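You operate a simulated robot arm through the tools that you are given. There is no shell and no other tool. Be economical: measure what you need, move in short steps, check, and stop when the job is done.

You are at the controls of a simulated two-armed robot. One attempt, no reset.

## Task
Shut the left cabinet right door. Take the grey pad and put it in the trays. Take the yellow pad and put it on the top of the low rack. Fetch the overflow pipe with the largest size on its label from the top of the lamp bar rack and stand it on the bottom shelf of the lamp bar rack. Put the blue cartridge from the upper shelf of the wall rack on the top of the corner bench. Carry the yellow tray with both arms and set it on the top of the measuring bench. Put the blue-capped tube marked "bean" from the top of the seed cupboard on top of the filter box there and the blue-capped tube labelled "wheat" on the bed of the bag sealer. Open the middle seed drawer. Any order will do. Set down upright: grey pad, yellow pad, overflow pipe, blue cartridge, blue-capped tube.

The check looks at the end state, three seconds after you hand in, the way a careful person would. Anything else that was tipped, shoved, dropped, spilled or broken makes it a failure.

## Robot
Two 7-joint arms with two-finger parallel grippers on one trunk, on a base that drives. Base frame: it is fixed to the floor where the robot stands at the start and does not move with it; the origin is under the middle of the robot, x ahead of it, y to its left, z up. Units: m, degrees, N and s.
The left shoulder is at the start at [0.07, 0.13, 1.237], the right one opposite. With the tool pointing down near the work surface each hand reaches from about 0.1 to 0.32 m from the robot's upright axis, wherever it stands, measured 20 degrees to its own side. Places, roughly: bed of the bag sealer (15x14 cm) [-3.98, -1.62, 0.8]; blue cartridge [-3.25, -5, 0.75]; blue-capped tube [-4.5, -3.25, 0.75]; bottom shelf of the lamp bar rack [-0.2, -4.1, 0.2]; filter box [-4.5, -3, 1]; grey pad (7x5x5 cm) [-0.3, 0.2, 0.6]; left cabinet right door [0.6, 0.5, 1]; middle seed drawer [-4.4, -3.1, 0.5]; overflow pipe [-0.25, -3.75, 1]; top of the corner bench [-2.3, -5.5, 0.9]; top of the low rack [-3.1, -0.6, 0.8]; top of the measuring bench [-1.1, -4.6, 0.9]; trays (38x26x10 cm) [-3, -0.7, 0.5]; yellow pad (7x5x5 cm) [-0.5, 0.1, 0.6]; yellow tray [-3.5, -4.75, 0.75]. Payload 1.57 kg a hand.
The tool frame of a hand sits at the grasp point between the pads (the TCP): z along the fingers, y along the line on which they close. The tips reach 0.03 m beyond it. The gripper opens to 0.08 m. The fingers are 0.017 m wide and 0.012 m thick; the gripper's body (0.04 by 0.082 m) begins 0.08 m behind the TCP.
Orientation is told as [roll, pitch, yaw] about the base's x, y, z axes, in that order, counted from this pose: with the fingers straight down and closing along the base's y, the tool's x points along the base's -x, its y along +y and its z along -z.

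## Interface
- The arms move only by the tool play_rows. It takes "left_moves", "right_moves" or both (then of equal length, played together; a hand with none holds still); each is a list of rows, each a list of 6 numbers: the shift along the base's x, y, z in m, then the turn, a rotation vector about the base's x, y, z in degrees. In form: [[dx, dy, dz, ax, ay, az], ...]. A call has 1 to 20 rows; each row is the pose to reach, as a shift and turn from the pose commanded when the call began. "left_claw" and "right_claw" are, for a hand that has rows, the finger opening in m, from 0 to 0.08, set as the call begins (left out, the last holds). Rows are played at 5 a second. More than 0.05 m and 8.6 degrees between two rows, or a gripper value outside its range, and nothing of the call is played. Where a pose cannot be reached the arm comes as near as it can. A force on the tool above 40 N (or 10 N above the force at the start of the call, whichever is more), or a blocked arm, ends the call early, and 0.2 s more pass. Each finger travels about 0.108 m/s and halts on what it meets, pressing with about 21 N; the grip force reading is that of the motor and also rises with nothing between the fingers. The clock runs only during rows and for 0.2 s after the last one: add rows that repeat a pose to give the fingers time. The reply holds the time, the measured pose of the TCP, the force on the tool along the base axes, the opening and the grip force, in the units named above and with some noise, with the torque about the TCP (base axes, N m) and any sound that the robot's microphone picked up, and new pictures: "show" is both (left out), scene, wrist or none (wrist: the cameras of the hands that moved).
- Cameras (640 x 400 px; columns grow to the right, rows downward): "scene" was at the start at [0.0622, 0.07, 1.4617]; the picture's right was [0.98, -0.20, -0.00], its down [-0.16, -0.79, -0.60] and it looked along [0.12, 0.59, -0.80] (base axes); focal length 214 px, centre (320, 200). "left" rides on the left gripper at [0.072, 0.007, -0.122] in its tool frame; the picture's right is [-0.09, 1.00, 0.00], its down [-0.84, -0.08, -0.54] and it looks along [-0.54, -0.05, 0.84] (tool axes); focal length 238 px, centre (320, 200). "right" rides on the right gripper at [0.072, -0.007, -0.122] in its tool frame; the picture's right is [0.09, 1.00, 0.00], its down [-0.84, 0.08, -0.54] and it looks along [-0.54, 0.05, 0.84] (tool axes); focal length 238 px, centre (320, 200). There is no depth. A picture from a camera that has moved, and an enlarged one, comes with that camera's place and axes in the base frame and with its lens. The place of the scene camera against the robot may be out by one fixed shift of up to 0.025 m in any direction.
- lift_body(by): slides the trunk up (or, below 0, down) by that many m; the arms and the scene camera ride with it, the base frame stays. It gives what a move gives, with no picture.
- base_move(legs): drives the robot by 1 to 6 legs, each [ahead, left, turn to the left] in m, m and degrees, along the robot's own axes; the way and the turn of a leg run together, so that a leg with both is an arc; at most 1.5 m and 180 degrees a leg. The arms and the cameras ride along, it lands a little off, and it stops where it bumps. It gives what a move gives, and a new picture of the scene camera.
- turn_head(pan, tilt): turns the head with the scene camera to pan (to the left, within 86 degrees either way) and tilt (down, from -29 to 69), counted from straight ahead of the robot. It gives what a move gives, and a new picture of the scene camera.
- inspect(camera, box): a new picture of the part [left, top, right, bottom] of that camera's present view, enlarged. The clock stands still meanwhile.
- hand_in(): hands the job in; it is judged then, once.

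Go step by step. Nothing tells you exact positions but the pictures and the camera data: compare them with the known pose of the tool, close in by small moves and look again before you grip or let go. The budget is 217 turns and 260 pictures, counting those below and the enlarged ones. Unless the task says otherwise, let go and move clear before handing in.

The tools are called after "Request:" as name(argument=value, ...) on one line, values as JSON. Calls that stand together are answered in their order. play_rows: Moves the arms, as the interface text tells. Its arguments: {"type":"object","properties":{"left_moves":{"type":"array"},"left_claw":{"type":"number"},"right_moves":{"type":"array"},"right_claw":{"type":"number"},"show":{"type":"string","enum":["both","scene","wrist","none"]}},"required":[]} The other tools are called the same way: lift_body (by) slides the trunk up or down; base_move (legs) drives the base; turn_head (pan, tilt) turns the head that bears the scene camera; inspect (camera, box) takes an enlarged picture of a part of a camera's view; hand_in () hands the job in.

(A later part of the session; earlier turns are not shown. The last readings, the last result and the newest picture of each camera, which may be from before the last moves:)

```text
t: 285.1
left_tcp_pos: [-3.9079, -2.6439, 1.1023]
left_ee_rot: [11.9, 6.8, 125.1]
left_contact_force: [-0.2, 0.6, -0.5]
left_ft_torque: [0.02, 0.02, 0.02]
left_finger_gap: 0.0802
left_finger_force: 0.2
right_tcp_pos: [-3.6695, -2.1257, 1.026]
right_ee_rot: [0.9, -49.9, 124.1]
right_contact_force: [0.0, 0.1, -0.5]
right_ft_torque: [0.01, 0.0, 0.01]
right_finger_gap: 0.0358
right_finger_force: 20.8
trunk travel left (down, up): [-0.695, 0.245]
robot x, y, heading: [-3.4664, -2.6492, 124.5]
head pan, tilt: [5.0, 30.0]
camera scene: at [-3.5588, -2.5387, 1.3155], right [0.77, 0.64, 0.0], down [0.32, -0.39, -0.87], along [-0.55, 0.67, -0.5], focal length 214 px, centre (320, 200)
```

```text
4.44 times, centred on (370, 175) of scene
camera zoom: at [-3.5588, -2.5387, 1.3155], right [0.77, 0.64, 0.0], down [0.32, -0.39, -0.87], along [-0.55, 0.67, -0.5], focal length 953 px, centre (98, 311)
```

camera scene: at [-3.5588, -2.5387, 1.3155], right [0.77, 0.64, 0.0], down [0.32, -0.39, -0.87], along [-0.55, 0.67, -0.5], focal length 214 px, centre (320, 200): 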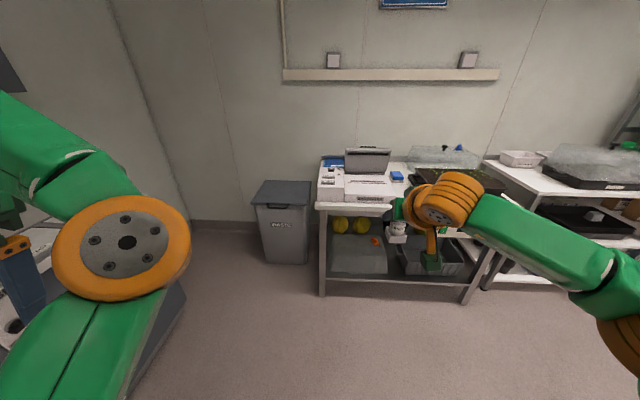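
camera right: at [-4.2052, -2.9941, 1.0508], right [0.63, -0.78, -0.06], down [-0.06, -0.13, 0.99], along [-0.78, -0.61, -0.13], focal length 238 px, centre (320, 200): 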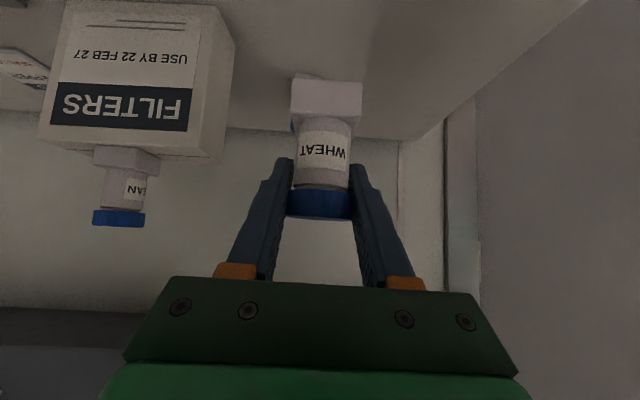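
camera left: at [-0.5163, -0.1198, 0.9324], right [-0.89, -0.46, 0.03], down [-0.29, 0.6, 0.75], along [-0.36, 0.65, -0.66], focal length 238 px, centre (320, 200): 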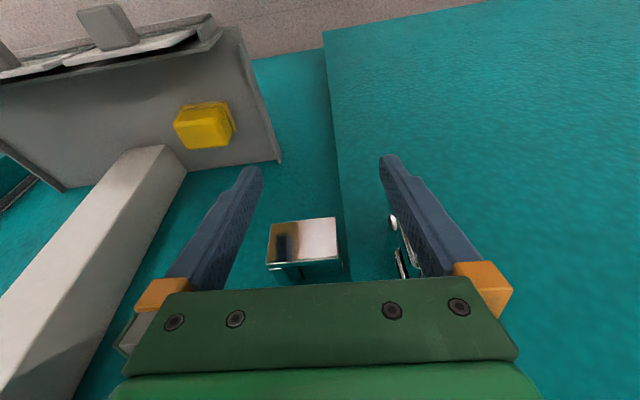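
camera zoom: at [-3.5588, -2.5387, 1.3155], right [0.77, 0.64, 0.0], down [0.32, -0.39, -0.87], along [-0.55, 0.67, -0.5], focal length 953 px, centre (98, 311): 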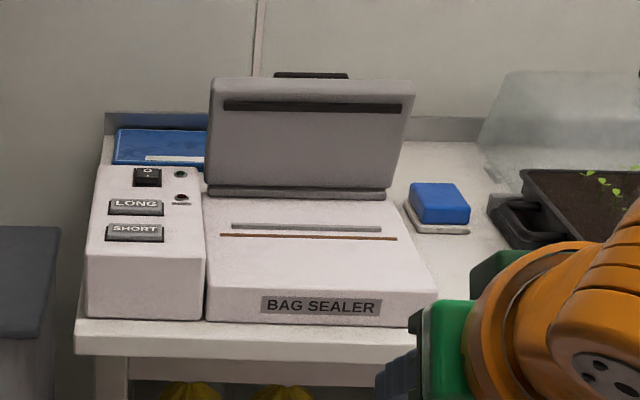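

The sealer's bed is straight ahead of the right hand. I drive up to it.

Request:
base_move(legs=[[0.5, 0, 0]])

Request:
inspect(camera="scene", box=[300, 130, 520, 300])

Request:
inspect(camera="right", box=[0, 0, 640, 400])

```text
t: 288.0
left_tcp_pos: [-4.1964, -2.2335, 1.1024]
left_ee_rot: [12.0, 6.8, 125.5]
left_contact_force: [0.0, 0.1, 0.7]
left_ft_torque: [-0.03, 0.01, 0.0]
left_finger_gap: 0.0801
left_finger_force: 0.1
right_tcp_pos: [-3.9611, -1.7143, 1.0263]
right_ee_rot: [0.8, -49.9, 124.7]
right_contact_force: [0.0, -0.5, 0.5]
right_ft_torque: [-0.02, -0.01, -0.01]
right_finger_gap: 0.0361
right_finger_force: 21.1
trunk travel left (down, up): [-0.695, 0.245]
robot x, y, heading: [-3.7581, -2.2296, 125.1]
head pan, tilt: [5.0, 30.0]
camera scene: at [-3.847, -2.1255, 1.3157], right [0.77, 0.64, 0.0], down [0.32, -0.38, -0.87], along [-0.56, 0.66, -0.5], focal length 214 px, centre (320, 200)
```

scene: 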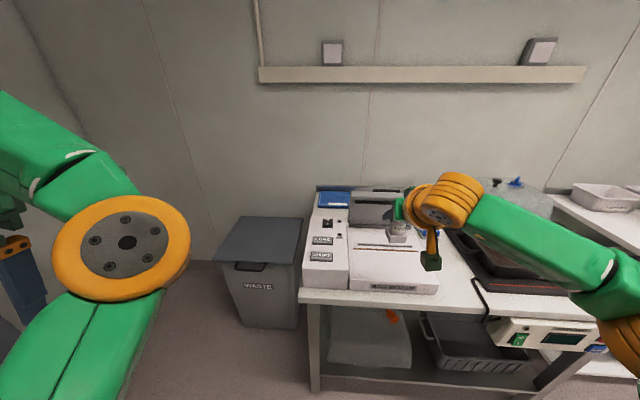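

```text
2.35 times, centred on (410, 215) of scene
camera zoom: at [-3.847, -2.1255, 1.3157], right [0.77, 0.64, 0.0], down [0.32, -0.38, -0.87], along [-0.56, 0.66, -0.5], focal length 505 px, centre (108, 165)
```

zoom: 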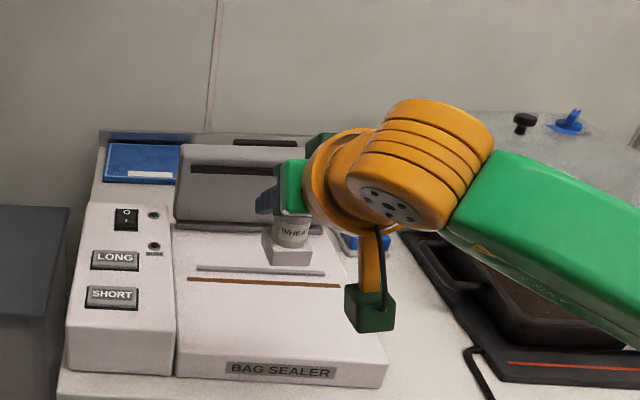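

```text
1.00 times, centred on (320, 200) of right (not enlarged: the box is as wide or as high as the picture)
camera zoom: at [-3.8746, -1.8237, 1.0504], right [-0.78, -0.62, -0.06], down [-0.13, 0.06, 0.99], along [-0.61, 0.78, -0.13], focal length 238 px, centre (320, 200)
```

zoom: 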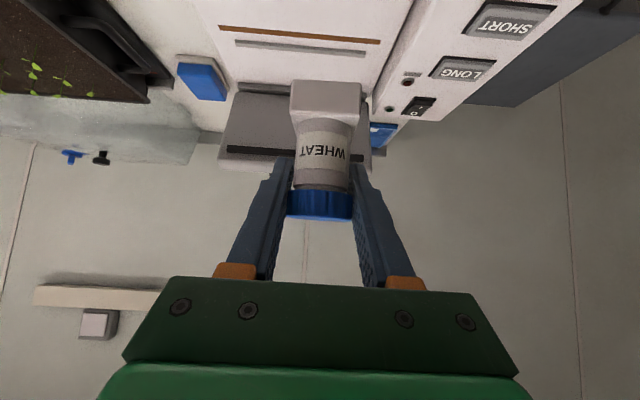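

Request:
play_rows(right_moves=[[-0.011, 0.034, 0, 0, 0, 0], [-0.022, 0.067, -0.02, 0, 0, 0], [-0.022, 0.067, -0.06, 0, 0, 0], [-0.022, 0.067, -0.1, 0, 0, 0], [-0.022, 0.067, -0.12, 0, 0, 0], [-0.022, 0.067, -0.12, 0, 0, 0]], show="wrist")

Request:
inspect(camera="scene", box=[330, 170, 490, 300])

```text
t: 289.4
left_tcp_pos: [-4.1954, -2.2321, 1.1029]
left_ee_rot: [12.0, 6.8, 125.4]
left_contact_force: [-0.4, 0.1, -0.2]
left_ft_torque: [0.01, -0.01, -0.02]
left_finger_gap: 0.0802
left_finger_force: 0.0
right_tcp_pos: [-3.9832, -1.6457, 0.905]
right_ee_rot: [0.8, -49.8, 124.6]
right_contact_force: [-0.1, 0.5, 0.5]
right_ft_torque: [0.0, 0.02, -0.02]
right_finger_gap: 0.0356
right_finger_force: 21.2
trunk travel left (down, up): [-0.695, 0.245]
robot x, y, heading: [-3.7569, -2.2321, 124.8]
head pan, tilt: [5.0, 30.0]
camera right: at [-3.897, -1.7553, 0.9292], right [-0.78, -0.62, -0.06], down [-0.13, 0.06, 0.99], along [-0.61, 0.78, -0.13], focal length 238 px, centre (320, 200)
```

right: 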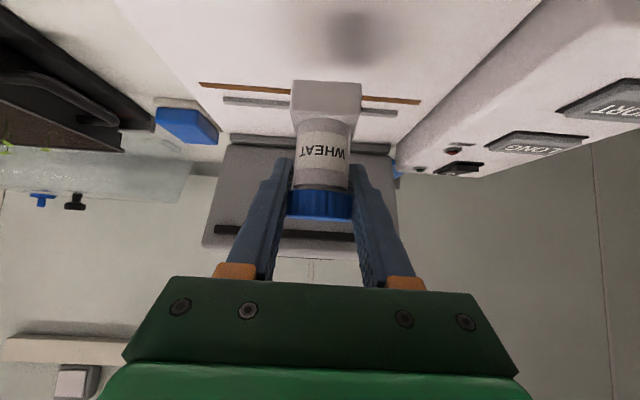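

```text
3.08 times, centred on (410, 235) of scene
camera zoom: at [-3.8473, -2.125, 1.3156], right [0.77, 0.64, 0.0], down [0.32, -0.38, -0.87], along [-0.56, 0.66, -0.5], focal length 660 px, centre (43, 92)
```

zoom: 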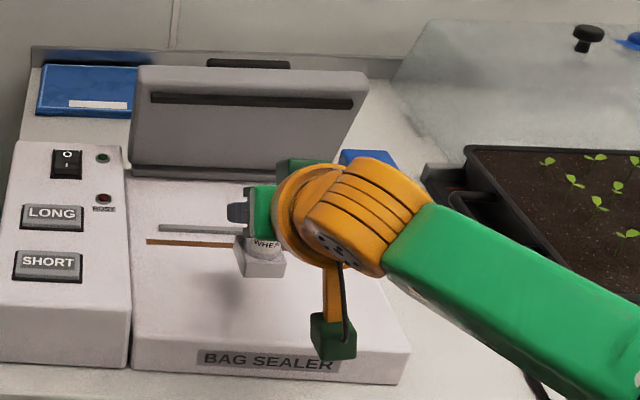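

Request:
play_rows(right_moves=[[0, 0, -0.008, 0, 0, 0], [0, 0, -0.014, 0, 0, 0], [0, 0, -0.018, 0, 0, 0], [0, 0, -0.022, 0, 0, 0], [0, 0, -0.026, 0, 0, 0], [0, 0, -0.03, 0, 0, 0], [0, 0, -0.034, 0, 0, 0]], show="wrist")

```text
t: 291.0
left_tcp_pos: [-4.1975, -2.2318, 1.1026]
left_ee_rot: [12.0, 6.8, 125.4]
left_contact_force: [0.1, -0.2, 0.3]
left_ft_torque: [-0.01, 0.03, 0.02]
left_finger_gap: 0.0798
left_finger_force: 0.1
right_tcp_pos: [-3.9831, -1.6467, 0.8725]
right_ee_rot: [0.6, -49.8, 124.7]
right_contact_force: [-0.6, -0.6, -0.8]
right_ft_torque: [-0.02, 0.0, -0.03]
right_finger_gap: 0.0356
right_finger_force: 21.1
trunk travel left (down, up): [-0.695, 0.245]
robot x, y, heading: [-3.7599, -2.2364, 124.7]
head pan, tilt: [5.0, 30.0]
camera right: at [-3.8968, -1.756, 0.896], right [-0.78, -0.62, -0.06], down [-0.13, 0.06, 0.99], along [-0.61, 0.78, -0.13], focal length 238 px, centre (320, 200)
```

right: 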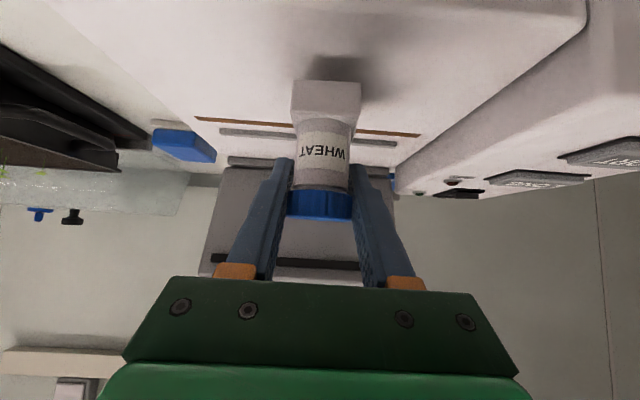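

Request:
play_rows(right_moves=[[0, 0, -0.005, 0, 0, 0], [0, 0, -0.01, 0, 0, 0], [0, 0, -0.015, 0, 0, 0], [0, 0, -0.019, 0, 0, 0], [0, 0, -0.023, 0, 0, 0], [0, 0, -0.027, 0, 0, 0], [0, 0, -0.031, 0, 0, 0], [0, 0, -0.035, 0, 0, 0]], show="wrist")

```text
t: 292.8
left_tcp_pos: [-4.1935, -2.2382, 1.1034]
left_ee_rot: [11.9, 6.4, 125.5]
left_contact_force: [-0.1, -0.4, -0.1]
left_ft_torque: [-0.02, -0.01, 0.01]
left_finger_gap: 0.0799
left_finger_force: 0.0
right_tcp_pos: [-3.9819, -1.6504, 0.8448]
right_ee_rot: [0.5, -50.6, 124.7]
right_contact_force: [-0.2, 8.2, 32.7]
right_ft_torque: [0.96, -0.2, -0.01]
right_finger_gap: 0.031
right_finger_force: 21.0
trunk travel left (down, up): [-0.695, 0.245]
robot x, y, heading: [-3.7597, -2.2309, 125.0]
head pan, tilt: [5.0, 30.0]
camera right: at [-3.8947, -1.7599, 0.8663], right [-0.78, -0.62, -0.07], down [-0.12, 0.05, 0.99], along [-0.61, 0.78, -0.12], focal length 238 px, centre (320, 200)
```

right: 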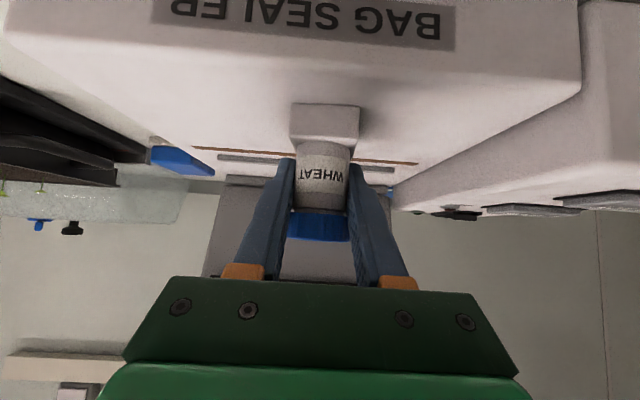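

The tube stands on the bed, and the fingers slid a little down its neck. I ease up, open and retreat.

Request:
play_rows(right_moves=[[0, 0, 0.005, 0, 0, 0], [0, 0, 0.005, 0, 0, 0]], show="none")

Request:
play_rows(right_moves=[[0, 0, 0, 0, 0, 0], [0, 0, 0, 0, 0, 0], [0, 0, 0, 0, 0, 0], [0.014, -0.02, 0.015, 0, 0, 0], [0.03, -0.042, 0.035, 0, 0, 0], [0.05, -0.07, 0.065, 0, 0, 0]], right_claw=0.08, show="wrist")

```text
t: 293.4
left_tcp_pos: [-4.1947, -2.2369, 1.1016]
left_ee_rot: [12.0, 6.5, 125.5]
left_contact_force: [0.3, 0.6, 1.0]
left_ft_torque: [0.02, 0.01, -0.01]
left_finger_gap: 0.08
left_finger_force: 0.0
right_tcp_pos: [-3.9826, -1.6505, 0.8455]
right_ee_rot: [0.7, -50.1, 124.7]
right_contact_force: [2.0, -0.5, 14.9]
right_ft_torque: [0.41, -0.09, -0.08]
right_finger_gap: 0.0282
right_finger_force: 21.3
trunk travel left (down, up): [-0.695, 0.245]
robot x, y, heading: [-3.7556, -2.2313, 125.0]
head pan, tilt: [5.0, 30.0]
```

```text
t: 294.8
left_tcp_pos: [-4.1966, -2.2337, 1.1016]
left_ee_rot: [12.0, 6.8, 125.6]
left_contact_force: [-0.1, -0.4, -0.4]
left_ft_torque: [-0.01, -0.01, 0.01]
left_finger_gap: 0.0801
left_finger_force: 0.1
right_tcp_pos: [-3.9315, -1.7171, 0.9067]
right_ee_rot: [0.7, -49.9, 124.7]
right_contact_force: [-0.3, 0.1, -0.1]
right_ft_torque: [0.01, -0.03, 0.01]
right_finger_gap: 0.08
right_finger_force: 0.1
trunk travel left (down, up): [-0.695, 0.245]
robot x, y, heading: [-3.7581, -2.2318, 125.2]
head pan, tilt: [5.0, 30.0]
camera right: at [-3.8448, -1.8278, 0.9307], right [-0.78, -0.62, -0.06], down [-0.13, 0.06, 0.99], along [-0.61, 0.78, -0.13], focal length 238 px, centre (320, 200)
```

right: 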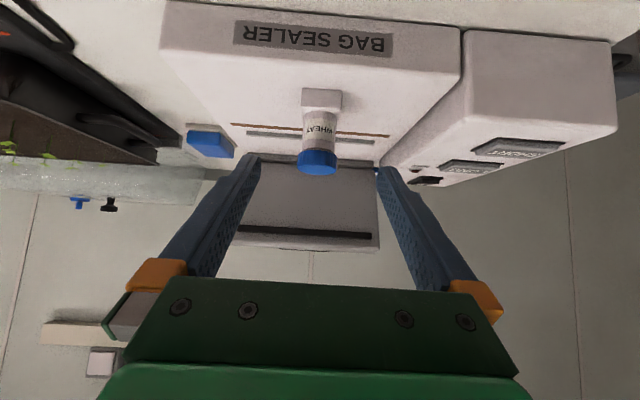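

The wheat tube stands on the sealer bed. Next I go to the middle drawer and lower the trunk to handle height.

Request:
base_move(legs=[[-0.45, 0, 0], [0, 0, 89.5], [0.08, 0.16, 0]])

Request:
lift_body(by=-0.36)

Request:
play_rows(right_moves=[[0, 0, 0, -4.4, 6.4, 0], [0, 0, 0, -8.8, 12.8, 0], [0, 0, 0, -13.2, 19.2, 0], [0, 0, 0, -17.5, 25.5, 0], [0, 0, 0, -19, 28, 0], [0, 0, 0, -19, 28, 0]], show="scene")

```text
t: 302.4
left_tcp_pos: [-3.493, -3.2115, 1.1018]
left_ee_rot: [12.1, 6.8, -145.7]
left_contact_force: [-0.1, 0.2, -0.3]
left_ft_torque: [-0.01, 0.01, 0.0]
left_finger_gap: 0.08
left_finger_force: 0.1
right_tcp_pos: [-4.0027, -2.9368, 0.9064]
right_ee_rot: [0.9, -50.0, -146.6]
right_contact_force: [0.4, 0.3, 0.0]
right_ft_torque: [0.02, 0.0, 0.02]
right_finger_gap: 0.0801
right_finger_force: 0.1
trunk travel left (down, up): [-0.695, 0.245]
robot x, y, heading: [-3.4827, -2.7748, -146.4]
head pan, tilt: [5.0, 30.0]
camera scene: at [-3.5981, -2.8598, 1.3157], right [-0.63, 0.78, 0.0], down [0.39, 0.31, -0.87], along [-0.68, -0.54, -0.5], focal length 214 px, centre (320, 200)
```

scene: 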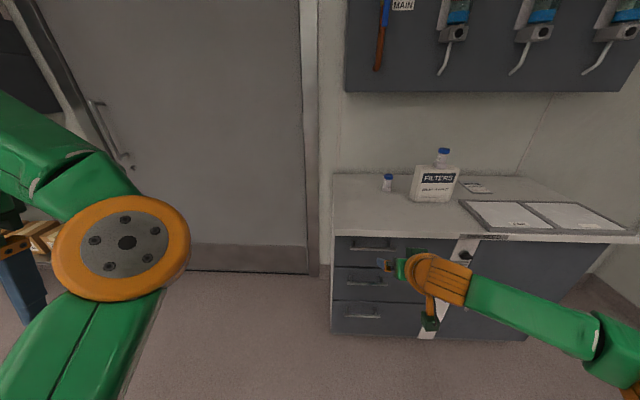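

```text
t: 305.9
left_tcp_pos: [-3.4933, -3.2137, 0.7415]
left_ee_rot: [11.9, 6.7, -145.7]
left_contact_force: [-0.2, 0.1, -0.2]
left_ft_torque: [-0.02, -0.01, 0.01]
left_finger_gap: 0.0799
left_finger_force: 0.0
right_tcp_pos: [-4.0012, -2.9371, 0.5462]
right_ee_rot: [0.8, -50.0, -146.5]
right_contact_force: [-0.4, -0.8, -0.2]
right_ft_torque: [-0.01, 0.02, -0.01]
right_finger_gap: 0.08
right_finger_force: 0.1
trunk travel left (down, up): [-0.335, 0.605]
robot x, y, heading: [-3.4812, -2.7749, -146.1]
head pan, tilt: [5.0, 30.0]
```

```text
t: 307.3
left_tcp_pos: [-3.4923, -3.2124, 0.7424]
left_ee_rot: [11.9, 6.8, -145.8]
left_contact_force: [0.1, -0.3, -0.2]
left_ft_torque: [-0.04, 0.0, 0.04]
left_finger_gap: 0.08
left_finger_force: 0.0
right_tcp_pos: [-4.0134, -2.9259, 0.5563]
right_ee_rot: [1.2, -64.7, -146.7]
right_contact_force: [0.4, -0.3, 0.6]
right_ft_torque: [0.01, -0.01, -0.03]
right_finger_gap: 0.0802
right_finger_force: 0.1
right hand out of reach, approached as far as the arm can: row 2, 3, 4, 5, 6
trunk travel left (down, up): [-0.335, 0.605]
robot x, y, heading: [-3.4831, -2.775, -146.5]
head pan, tilt: [5.0, 30.0]
camera scene: at [-3.5978, -2.8617, 0.9556], right [-0.63, 0.78, 0.0], down [0.39, 0.31, -0.87], along [-0.68, -0.54, -0.5], focal length 214 px, centre (320, 200)
```

scene: 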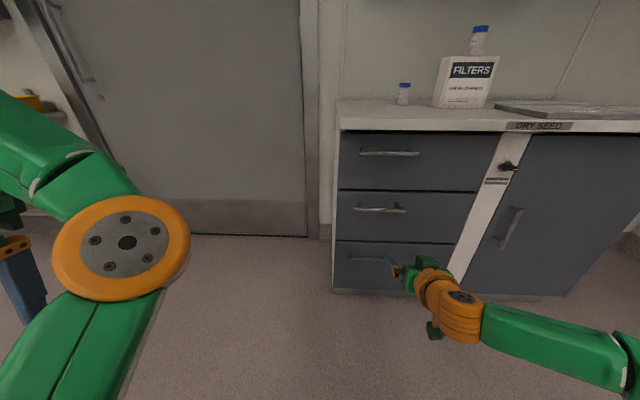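

Request:
inspect(camera="scene", box=[335, 135, 475, 235])

```text
4.00 times, centred on (405, 185) of scene
camera zoom: at [-3.5978, -2.8617, 0.9556], right [-0.63, 0.78, 0.0], down [0.39, 0.31, -0.87], along [-0.68, -0.54, -0.5], focal length 858 px, centre (-20, 260)
```

zoom: 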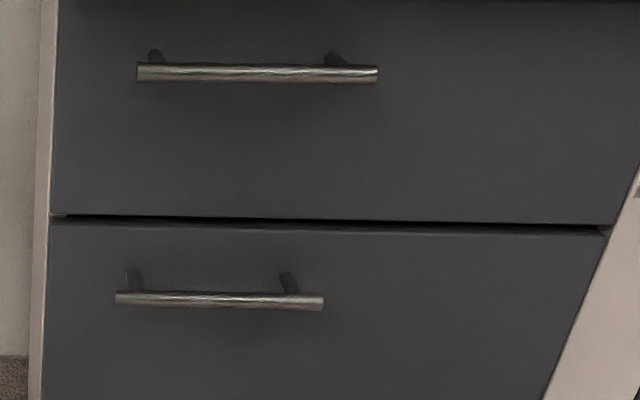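

Request:
play_rows(right_moves=[[0.025, 0.017, 0, 0, 0, 0], [0.05, 0.034, 0, -4, 5.8, 0], [0.075, 0.05, 0, -8, 11.6, 0], [0.1, 0.067, 0, -12, 17.4, 0], [0.1, 0.067, 0, -14, 20.5, 0], [0.1, 0.067, 0, -14, 20.5, 0]], show="none")

Request:
play_rows(right_moves=[[0, 0, 0, -6.9, -4.6, 0], [0, 0, 0, -13.8, -9.2, 0], [0, 0, 0, -20.7, -13.9, 0], [0, 0, 0, -27.6, -18.5, 0], [0, 0, 0, -34.5, -23.2, 0], [0, 0, 0, -41.5, -27.9, 0], [0, 0, 0, -48.4, -32.5, 0], [0, 0, 0, -55.3, -37.2, 0], [0, 0, 0, -62.2, -41.8, 0], [0, 0, 0, -69.1, -46.5, 0], [0, 0, 0, -74.7, -50.2, 0], [0, 0, 0, -74.7, -50.2, 0]], show="wrist")

```text
t: 308.7
left_tcp_pos: [-3.4926, -3.2154, 0.7414]
left_ee_rot: [11.9, 6.9, -145.7]
left_contact_force: [0.5, 0.1, 0.9]
left_ft_torque: [-0.01, -0.01, -0.04]
left_finger_gap: 0.0798
left_finger_force: 0.0
right_tcp_pos: [-3.8758, -2.924, 0.6132]
right_ee_rot: [24.6, -89.1, -170.7]
right_contact_force: [1.1, 0.2, -0.3]
right_ft_torque: [-0.01, 0.01, -0.07]
right_finger_gap: 0.0799
right_finger_force: 0.1
right hand out of reach, approached as far as the arm can: row 1, 2, 3, 4, 5, 6
trunk travel left (down, up): [-0.335, 0.605]
robot x, y, heading: [-3.4873, -2.7752, -145.8]
head pan, tilt: [5.0, 30.0]
```

```text
t: 311.3
left_tcp_pos: [-3.4929, -3.213, 0.7414]
left_ee_rot: [12.0, 6.8, -145.7]
left_contact_force: [-0.4, 0.0, -0.5]
left_ft_torque: [-0.03, -0.01, 0.01]
left_finger_gap: 0.0797
left_finger_force: 0.0
right_tcp_pos: [-3.8777, -2.9294, 0.6167]
right_ee_rot: [90.4, 0.6, 124.5]
right_contact_force: [-0.9, -0.4, -0.2]
right_ft_torque: [0.0, -0.01, 0.04]
right_finger_gap: 0.08
right_finger_force: 0.0
right hand out of reach, approached as far as the arm can: row 4, 5, 6, 7, 8, 9, 10, 11, 12
trunk travel left (down, up): [-0.335, 0.605]
robot x, y, heading: [-3.4854, -2.7753, -146.3]
head pan, tilt: [5.0, 30.0]
camera right: at [-3.7344, -2.9188, 0.6104], right [0.05, -0.06, 1.0], down [-0.03, 1.0, 0.07], along [-1.0, -0.03, 0.05], focal length 238 px, centre (320, 200)
```

right: 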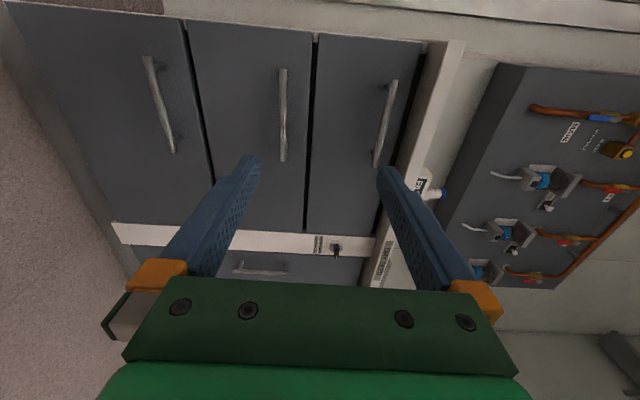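

The hand is now rolled with the fingers pointing forward, closing vertically. The middle handle is at about (-4.184, -3.084, 0.555). I lower slightly and drive toward it.

Request:
lift_body(by=-0.06)

Request:
base_move(legs=[[0.25, -0.05, 0.5]])

Request:
inspect(camera="right", box=[0, 0, 640, 400])

```text
t: 312.3
left_tcp_pos: [-3.4923, -3.212, 0.6817]
left_ee_rot: [11.9, 6.8, -145.7]
left_contact_force: [0.7, -1.6, 0.5]
left_ft_torque: [0.01, 0.04, 0.0]
left_finger_gap: 0.0801
left_finger_force: 0.0
right_tcp_pos: [-3.8769, -2.9289, 0.5574]
right_ee_rot: [90.4, 0.5, 124.4]
right_contact_force: [0.4, 0.2, 0.8]
right_ft_torque: [-0.03, 0.05, -0.01]
right_finger_gap: 0.0801
right_finger_force: 0.0
trunk travel left (down, up): [-0.275, 0.665]
robot x, y, heading: [-3.4839, -2.7744, -146.3]
head pan, tilt: [5.0, 30.0]
```

```text
t: 314.2
left_tcp_pos: [-3.7261, -3.3147, 0.6812]
left_ee_rot: [12.0, 6.7, -145.3]
left_contact_force: [0.6, 0.1, 0.3]
left_ft_torque: [0.02, 0.01, -0.04]
left_finger_gap: 0.08
left_finger_force: 0.1
right_tcp_pos: [-4.1128, -3.0322, 0.5568]
right_ee_rot: [90.3, 0.5, 124.9]
right_contact_force: [0.2, -0.6, -0.4]
right_ft_torque: [0.02, 0.02, 0.01]
right_finger_gap: 0.0799
right_finger_force: 0.1
trunk travel left (down, up): [-0.275, 0.665]
robot x, y, heading: [-3.7211, -2.8749, -146.0]
head pan, tilt: [5.0, 30.0]
camera scene: at [-3.835, -2.9629, 0.8956], right [-0.63, 0.78, 0.0], down [0.39, 0.32, -0.87], along [-0.67, -0.55, -0.5], focal length 214 px, centre (320, 200)
```

scene: 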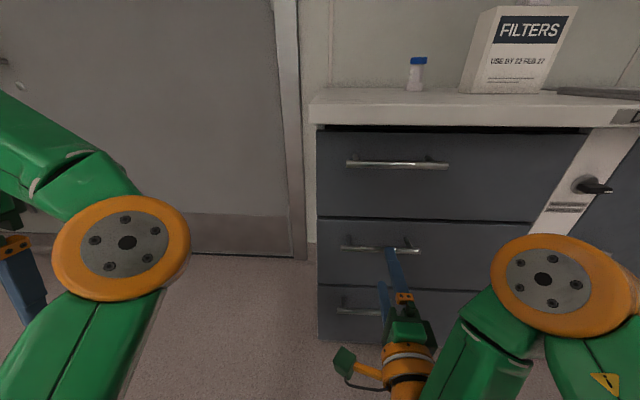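

```text
1.00 times, centred on (320, 200) of right (not enlarged: the box is as wide or as high as the picture)
camera zoom: at [-3.9712, -3.0211, 0.5502], right [0.05, -0.06, 1.0], down [-0.03, 1.0, 0.07], along [-1.0, -0.04, 0.05], focal length 238 px, centre (320, 200)
```

zoom: 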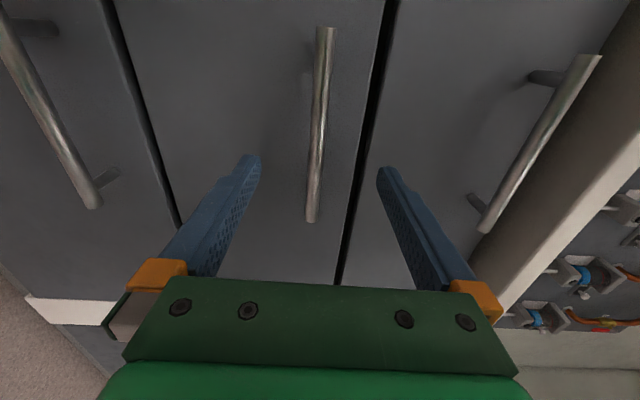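

Request:
base_move(legs=[[0.078, 0.03, 0]])

Request:
inspect(camera="right", box=[0, 0, 640, 400])

```text
t: 315.2
left_tcp_pos: [-3.7744, -3.3807, 0.6809]
left_ee_rot: [12.1, 6.9, -145.4]
left_contact_force: [0.6, -0.3, 0.0]
left_ft_torque: [0.03, -0.01, 0.02]
left_finger_gap: 0.0797
left_finger_force: 0.1
right_tcp_pos: [-4.1602, -3.099, 0.558]
right_ee_rot: [90.3, 0.6, 124.8]
right_contact_force: [-0.1, 0.2, -0.5]
right_ft_torque: [0.0, -0.01, -0.01]
right_finger_gap: 0.0798
right_finger_force: 0.1
trunk travel left (down, up): [-0.275, 0.665]
robot x, y, heading: [-3.7655, -2.944, -145.9]
head pan, tilt: [5.0, 30.0]
camera scene: at [-3.8822, -3.0311, 0.8955], right [-0.63, 0.78, 0.0], down [0.39, 0.32, -0.87], along [-0.67, -0.55, -0.5], focal length 214 px, centre (320, 200)
```

scene: 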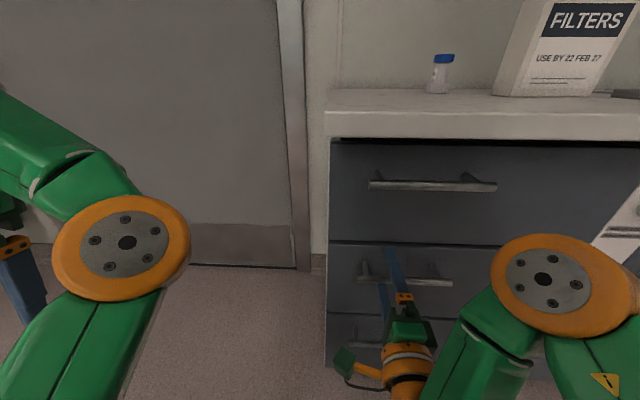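

```text
1.00 times, centred on (320, 200) of right (not enlarged: the box is as wide or as high as the picture)
camera zoom: at [-4.0184, -3.0891, 0.5502], right [0.05, -0.07, 1.0], down [-0.03, 1.0, 0.07], along [-1.0, -0.04, 0.05], focal length 238 px, centre (320, 200)
```

zoom: 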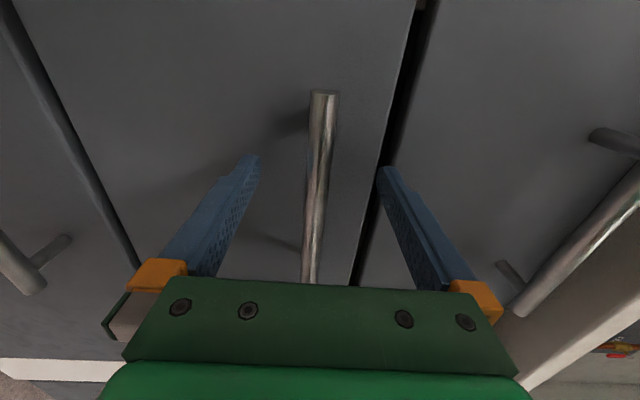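

The bar lies between the fingers at the TCP. I close on it.

Request:
play_rows(right_moves=[[0, 0, 0, 0, 0, 0], [0, 0, 0, 0, 0, 0], [0, 0, 0, 0, 0, 0], [0, 0, 0, 0, 0, 0]], right_claw=0.0, show="none")

```text
t: 316.2
left_tcp_pos: [-3.7748, -3.3816, 0.6803]
left_ee_rot: [12.2, 7.0, -145.3]
left_contact_force: [0.4, 0.2, 0.5]
left_ft_torque: [0.01, 0.03, 0.01]
left_finger_gap: 0.0802
left_finger_force: 0.1
right_tcp_pos: [-4.1601, -3.1005, 0.555]
right_ee_rot: [90.0, 0.4, 124.9]
right_contact_force: [13.5, 6.0, -23.7]
right_ft_torque: [0.2, 0.09, 0.0]
right_finger_gap: 0.0141
right_finger_force: 29.9
trunk travel left (down, up): [-0.275, 0.665]
robot x, y, heading: [-3.7698, -2.9397, -146.1]
head pan, tilt: [5.0, 30.0]
```

Request:
base_move(legs=[[-0.26, 0, 0]])

```text
t: 318.1
left_tcp_pos: [-3.5631, -3.2343, 0.6815]
left_ee_rot: [12.4, 7.0, -145.4]
left_contact_force: [0.5, -0.1, 0.5]
left_ft_torque: [-0.02, 0.01, -0.04]
left_finger_gap: 0.0799
left_finger_force: 0.0
right_tcp_pos: [-3.9479, -2.9534, 0.5553]
right_ee_rot: [90.3, 0.9, 124.7]
right_contact_force: [-14.4, 18.7, -18.6]
right_ft_torque: [0.37, 0.27, -0.2]
right_finger_gap: 0.0136
right_finger_force: 30.4
trunk travel left (down, up): [-0.275, 0.665]
robot x, y, heading: [-3.5535, -2.7975, -145.7]
head pan, tilt: [5.0, 30.0]
camera scene: at [-3.6715, -2.8829, 0.8951], right [-0.63, 0.78, -0.01], down [0.39, 0.31, -0.86], along [-0.67, -0.55, -0.5], focal length 214 px, centre (320, 200)
```

scene: 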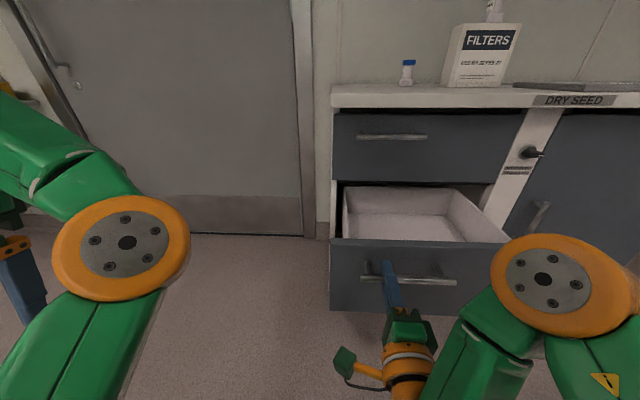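

The drawer is open about 26 cm. I release and back away.

Request:
play_rows(right_moves=[[0, 0, 0, 0, 0, 0], [0, 0, 0, 0, 0, 0], [0, 0, 0, 0, 0, 0]], right_claw=0.08, show="none")

Request:
base_move(legs=[[-0.35, 0, 0]])

```text
t: 318.9
left_tcp_pos: [-3.5596, -3.235, 0.6819]
left_ee_rot: [12.1, 6.9, -145.3]
left_contact_force: [0.1, -0.2, -0.1]
left_ft_torque: [0.01, 0.0, 0.02]
left_finger_gap: 0.0801
left_finger_force: 0.1
right_tcp_pos: [-3.9453, -2.9537, 0.5566]
right_ee_rot: [90.4, 0.5, 124.7]
right_contact_force: [-0.2, -0.4, 0.3]
right_ft_torque: [0.01, -0.04, 0.0]
right_finger_gap: 0.0802
right_finger_force: 0.1
trunk travel left (down, up): [-0.275, 0.665]
robot x, y, heading: [-3.547, -2.7994, -145.9]
head pan, tilt: [5.0, 30.0]
```

```text
t: 321.2
left_tcp_pos: [-3.2692, -3.0382, 0.6812]
left_ee_rot: [12.0, 6.7, -145.4]
left_contact_force: [-0.5, -0.4, -0.1]
left_ft_torque: [0.01, -0.04, 0.01]
left_finger_gap: 0.0799
left_finger_force: 0.0
right_tcp_pos: [-3.6547, -2.7563, 0.5566]
right_ee_rot: [90.4, 0.4, 124.7]
right_contact_force: [0.4, 0.6, 0.3]
right_ft_torque: [-0.03, -0.04, -0.01]
right_finger_gap: 0.0801
right_finger_force: 0.0
trunk travel left (down, up): [-0.275, 0.665]
robot x, y, heading: [-3.2611, -2.5997, -145.9]
head pan, tilt: [5.0, 30.0]
camera scene: at [-3.3765, -2.6882, 0.8956], right [-0.63, 0.78, 0.0], down [0.39, 0.32, -0.87], along [-0.67, -0.55, -0.5], focal length 214 px, centre (320, 200)
```

scene: 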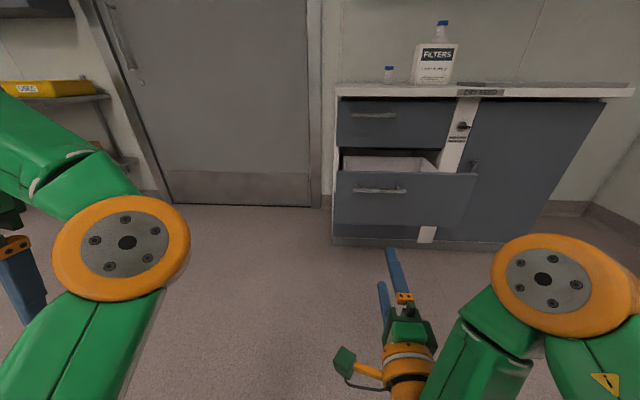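

The drawer is done. I unroll the hand, raise the trunk and move left to the wall rack with the yellow tray.

Request:
play_rows(right_moves=[[0, 0, 0, 6.9, 4.6, 0], [0, 0, 0, 13.8, 9.2, 0], [0, 0, 0, 20.7, 13.9, 0], [0, 0, 0, 27.6, 18.5, 0], [0, 0, 0, 34.5, 23.2, 0], [0, 0, 0, 41.5, 27.9, 0], [0, 0, 0, 48.4, 32.5, 0], [0, 0, 0, 55.3, 37.2, 0], [0, 0, 0, 62.2, 41.8, 0], [0, 0, 0, 69.1, 46.5, 0], [0, 0, 0, 74.7, 50.2, 0], [0, 0, 0, 74.7, 50.2, 0]], show="none")

Request:
lift_body(by=0.45)

Request:
base_move(legs=[[0, 0.85, 0.5], [0, 0.75, 0.5]])

```text
t: 323.8
left_tcp_pos: [-3.2702, -3.0392, 0.6818]
left_ee_rot: [12.1, 6.8, -145.3]
left_contact_force: [-0.6, 0.7, 1.1]
left_ft_torque: [-0.03, -0.02, 0.02]
left_finger_gap: 0.0804
left_finger_force: 0.1
right_tcp_pos: [-3.6557, -2.7574, 0.5572]
right_ee_rot: [21.6, -89.2, -167.4]
right_contact_force: [-0.1, 0.7, -0.2]
right_ft_torque: [0.03, 0.02, 0.02]
right_finger_gap: 0.0801
right_finger_force: 0.2
trunk travel left (down, up): [-0.275, 0.665]
robot x, y, heading: [-3.2585, -2.5942, -145.8]
head pan, tilt: [5.0, 30.0]
```

```text
refused: 0.45 is not a number from -0.4 to 0.4
```

```text
t: 331.9
left_tcp_pos: [-2.3445, -4.3445, 0.6815]
left_ee_rot: [12.0, 6.8, -144.1]
left_contact_force: [-0.2, -0.6, -0.2]
left_ft_torque: [-0.02, 0.0, -0.01]
left_finger_gap: 0.0801
left_finger_force: 0.0
right_tcp_pos: [-2.7376, -4.0731, 0.5566]
right_ee_rot: [27.2, -89.1, -171.6]
right_contact_force: [-0.3, 0.6, 0.2]
right_ft_torque: [0.03, -0.01, 0.02]
right_finger_gap: 0.0799
right_finger_force: 0.1
trunk travel left (down, up): [-0.275, 0.665]
robot x, y, heading: [-2.3451, -3.9044, -144.5]
head pan, tilt: [5.0, 30.0]
camera scene: at [-2.4601, -3.9964, 0.8956], right [-0.65, 0.76, 0.0], down [0.38, 0.32, -0.87], along [-0.66, -0.56, -0.5], focal length 214 px, centre (320, 200)
```

scene: 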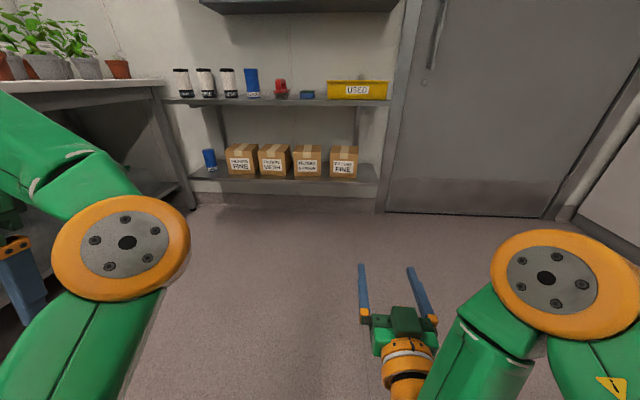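

I can see the wall rack: the blue cartridge on its upper shelf, the yellow tray marked USED, and the corner bench with plants on the left. I raise the trunk and approach the cartridge.

Request:
lift_body(by=0.3)

Request:
base_move(legs=[[0.5, 0.46, 0]])

Request:
inspect(camera="right", box=[0, 0, 640, 400])

```text
t: 334.9
left_tcp_pos: [-2.3436, -4.3441, 0.9814]
left_ee_rot: [12.2, 6.8, -143.9]
left_contact_force: [0.6, 0.1, 0.6]
left_ft_torque: [-0.01, 0.01, 0.03]
left_finger_gap: 0.0799
left_finger_force: 0.1
right_tcp_pos: [-2.737, -4.0723, 0.8571]
right_ee_rot: [27.6, -89.0, -171.8]
right_contact_force: [0.2, -0.2, -0.4]
right_ft_torque: [0.0, 0.0, -0.01]
right_finger_gap: 0.08
right_finger_force: 0.0
trunk travel left (down, up): [-0.575, 0.365]
robot x, y, heading: [-2.348, -3.904, -144.6]
head pan, tilt: [5.0, 30.0]
```

```text
t: 338.7
left_tcp_pos: [-2.4842, -5.0181, 0.9825]
left_ee_rot: [12.2, 6.8, -144.0]
left_contact_force: [-0.3, -0.3, -0.2]
left_ft_torque: [0.0, -0.02, -0.03]
left_finger_gap: 0.0798
left_finger_force: 0.1
right_tcp_pos: [-2.8777, -4.7452, 0.8569]
right_ee_rot: [27.8, -89.1, -172.3]
right_contact_force: [0.2, -0.3, -0.6]
right_ft_torque: [-0.01, 0.02, -0.01]
right_finger_gap: 0.08
right_finger_force: 0.1
trunk travel left (down, up): [-0.575, 0.365]
robot x, y, heading: [-2.49, -4.5824, -144.5]
head pan, tilt: [5.0, 30.0]
camera scene: at [-2.601, -4.6706, 1.1956], right [-0.65, 0.76, 0.0], down [0.38, 0.32, -0.87], along [-0.66, -0.56, -0.5], focal length 214 px, centre (320, 200)
```

scene: 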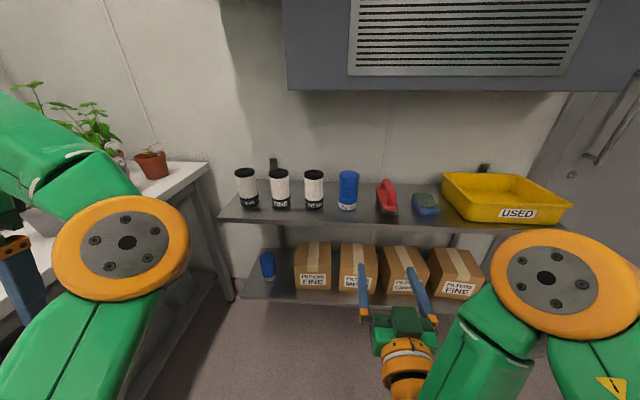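

```text
1.00 times, centred on (320, 200) of right (not enlarged: the box is as wide or as high as the picture)
camera zoom: at [-2.7808, -4.6689, 0.787], right [0.58, -0.81, -0.08], down [0.47, 0.25, 0.85], along [-0.66, -0.53, 0.53], focal length 238 px, centre (320, 200)
```

zoom: 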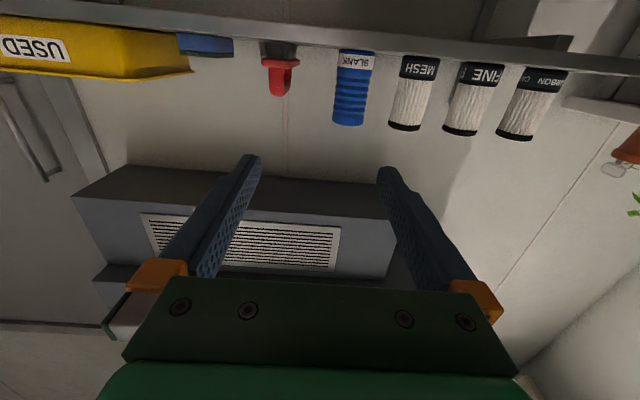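

The cartridge stands at about (-3.174, -5.027), shelf z ≈ 0.78, about 13 cm tall. I tilt the hand to 60° so the camera clears the shelf, then move in.

Request:
play_rows(right_moves=[[0, 0, 0.005, 4, -6, 0], [0, 0, 0.01, 8.2, -12, 0], [0, 0, 0.015, 12.3, -18, 0], [0, 0, 0.02, 16.4, -23.9, 0], [0, 0, 0.02, 16.4, -23.9, 0]], show="none")

Request:
base_move(legs=[[0.29, 0.065, 0]])

Request:
inspect(camera="right", box=[0, 0, 640, 400])

```text
t: 339.9
left_tcp_pos: [-2.485, -5.0194, 0.981]
left_ee_rot: [12.1, 6.8, -144.0]
left_contact_force: [0.3, -1.3, -0.7]
left_ft_torque: [0.01, -0.01, 0.03]
left_finger_gap: 0.0801
left_finger_force: 0.0
right_tcp_pos: [-2.8779, -4.747, 0.8786]
right_ee_rot: [2.0, -60.1, -146.5]
right_contact_force: [0.1, -1.0, -0.5]
right_ft_torque: [-0.01, -0.01, 0.0]
right_finger_gap: 0.08
right_finger_force: 0.0
right hand out of reach, approached as far as the arm can: row 1, 2
trunk travel left (down, up): [-0.575, 0.365]
robot x, y, heading: [-2.4912, -4.574, -144.5]
head pan, tilt: [5.0, 30.0]
```

```text
t: 341.9
left_tcp_pos: [-2.6818, -5.2353, 0.9816]
left_ee_rot: [12.1, 6.8, -144.1]
left_contact_force: [0.0, -0.5, -0.3]
left_ft_torque: [0.01, 0.01, -0.02]
left_finger_gap: 0.0802
left_finger_force: 0.0
right_tcp_pos: [-3.0746, -4.9611, 0.8778]
right_ee_rot: [1.9, -60.2, -146.6]
right_contact_force: [0.0, -0.3, 0.6]
right_ft_torque: [0.02, -0.02, -0.04]
right_finger_gap: 0.0798
right_finger_force: 0.0
trunk travel left (down, up): [-0.575, 0.365]
robot x, y, heading: [-2.6839, -4.799, -144.6]
head pan, tilt: [5.0, 30.0]
camera scene: at [-2.7966, -4.8876, 1.1957], right [-0.65, 0.76, 0.0], down [0.38, 0.32, -0.87], along [-0.66, -0.56, -0.5], focal length 214 px, centre (320, 200)
```

scene: 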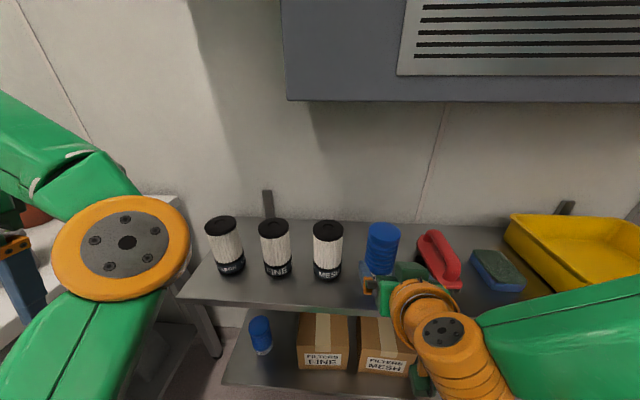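

```text
1.00 times, centred on (320, 200) of right (not enlarged: the box is as wide or as high as the picture)
camera zoom: at [-2.9615, -4.8745, 0.8754], right [0.61, -0.79, -0.06], down [0.08, -0.02, 1.0], along [-0.79, -0.61, 0.05], focal length 238 px, centre (320, 200)
```

zoom: 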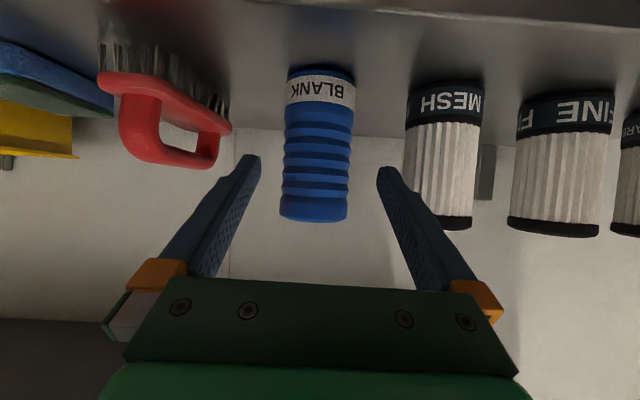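

Request:
play_rows(right_moves=[[-0.016, -0.011, -0.006, 0, 0, 0], [-0.033, -0.023, -0.013, 0, 0, 0], [-0.049, -0.034, -0.02, 0, 0, 0], [-0.049, -0.034, -0.02, 0, 0, 0]], show="wrist")

```text
t: 342.9
left_tcp_pos: [-2.6813, -5.2356, 0.982]
left_ee_rot: [12.1, 6.7, -144.1]
left_contact_force: [0.2, -0.5, 0.2]
left_ft_torque: [0.02, 0.0, 0.0]
left_finger_gap: 0.08
left_finger_force: 0.0
right_tcp_pos: [-3.1233, -4.9951, 0.8573]
right_ee_rot: [2.0, -60.2, -146.6]
right_contact_force: [0.4, -0.2, 0.7]
right_ft_torque: [0.01, -0.01, 0.01]
right_finger_gap: 0.08
right_finger_force: 0.1
trunk travel left (down, up): [-0.575, 0.365]
robot x, y, heading: [-2.6834, -4.7963, -144.9]
head pan, tilt: [5.0, 30.0]
camera right: at [-3.0104, -4.9089, 0.8555], right [0.61, -0.79, -0.06], down [0.08, -0.02, 1.0], along [-0.79, -0.61, 0.05], focal length 238 px, centre (320, 200)
```

right: 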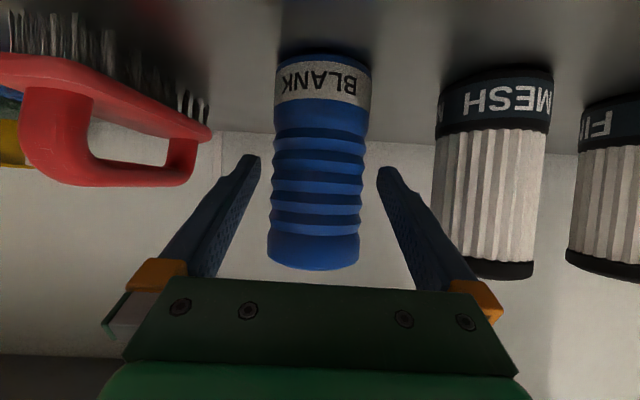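

Request:
play_rows(right_moves=[[-0.006, -0.004, 0, 0, 0, 0], [-0.006, -0.004, 0, 0, 0, 0], [-0.006, -0.004, 0, 0, 0, 0], [-0.006, -0.004, 0, 0, 0, 0], [-0.006, -0.004, 0.04, 0, 0, 0], [-0.006, -0.004, 0.08, 0, 0, 0], [0.01, 0.007, 0.11, 0, 0, 0]], right_claw=0.0, show="wrist")

```text
t: 344.5
left_tcp_pos: [-2.681, -5.2362, 0.981]
left_ee_rot: [12.1, 6.7, -144.1]
left_contact_force: [-0.9, 0.4, 0.9]
left_ft_torque: [-0.01, 0.0, 0.01]
left_finger_gap: 0.0798
left_finger_force: 0.0
right_tcp_pos: [-3.1128, -4.9871, 0.9687]
right_ee_rot: [1.9, -60.2, -146.6]
right_contact_force: [-0.2, 0.6, -1.0]
right_ft_torque: [-0.02, -0.01, -0.03]
right_finger_gap: 0.0628
right_finger_force: 20.6
trunk travel left (down, up): [-0.575, 0.365]
robot x, y, heading: [-2.682, -4.799, -144.6]
head pan, tilt: [5.0, 30.0]
camera right: at [-3.0001, -4.9004, 0.9661], right [0.61, -0.79, -0.06], down [0.08, -0.02, 1.0], along [-0.79, -0.61, 0.05], focal length 238 px, centre (320, 200)
```

right: 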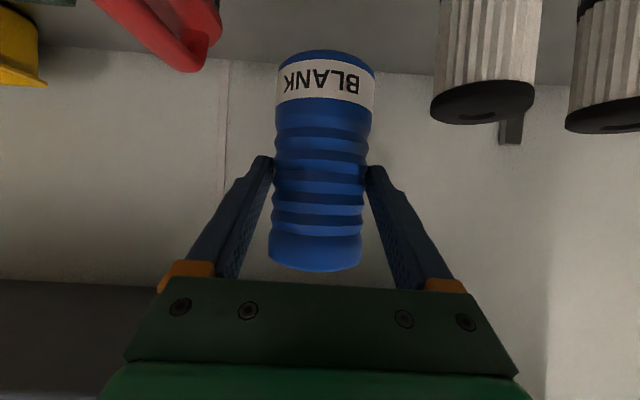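

The cartridge is held. I back off and turn toward the corner bench.

Request:
base_move(legs=[[-0.35, 0, 0], [0, -0.35, 0], [0, 0, 89.5]])

```text
t: 352.4
left_tcp_pos: [-2.1684, -4.3188, 0.981]
left_ee_rot: [12.1, 6.9, -55.0]
left_contact_force: [0.7, 0.1, 0.3]
left_ft_torque: [0.0, -0.01, -0.01]
left_finger_gap: 0.0799
left_finger_force: 0.0
right_tcp_pos: [-2.4226, -4.7462, 0.966]
right_ee_rot: [2.0, -60.0, -57.5]
right_contact_force: [0.0, 0.1, -1.0]
right_ft_torque: [0.02, -0.03, -0.01]
right_finger_gap: 0.0626
right_finger_force: 21.0
trunk travel left (down, up): [-0.575, 0.365]
robot x, y, heading: [-2.6051, -4.315, -55.8]
head pan, tilt: [5.0, 30.0]
camera scene: at [-2.524, -4.429, 1.1955], right [-0.77, -0.64, 0.0], down [-0.32, 0.39, -0.87], along [0.55, -0.67, -0.5], focal length 214 px, centre (320, 200)
```

scene: 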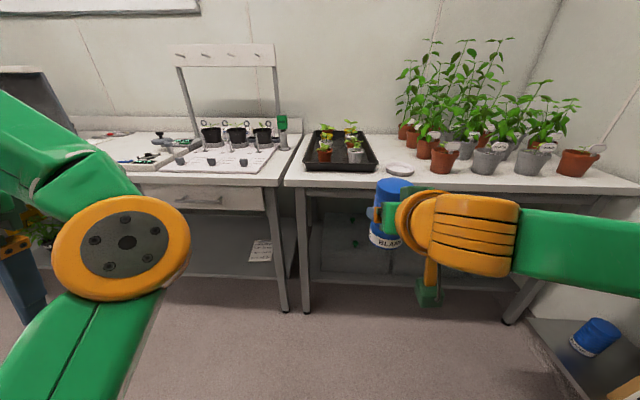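

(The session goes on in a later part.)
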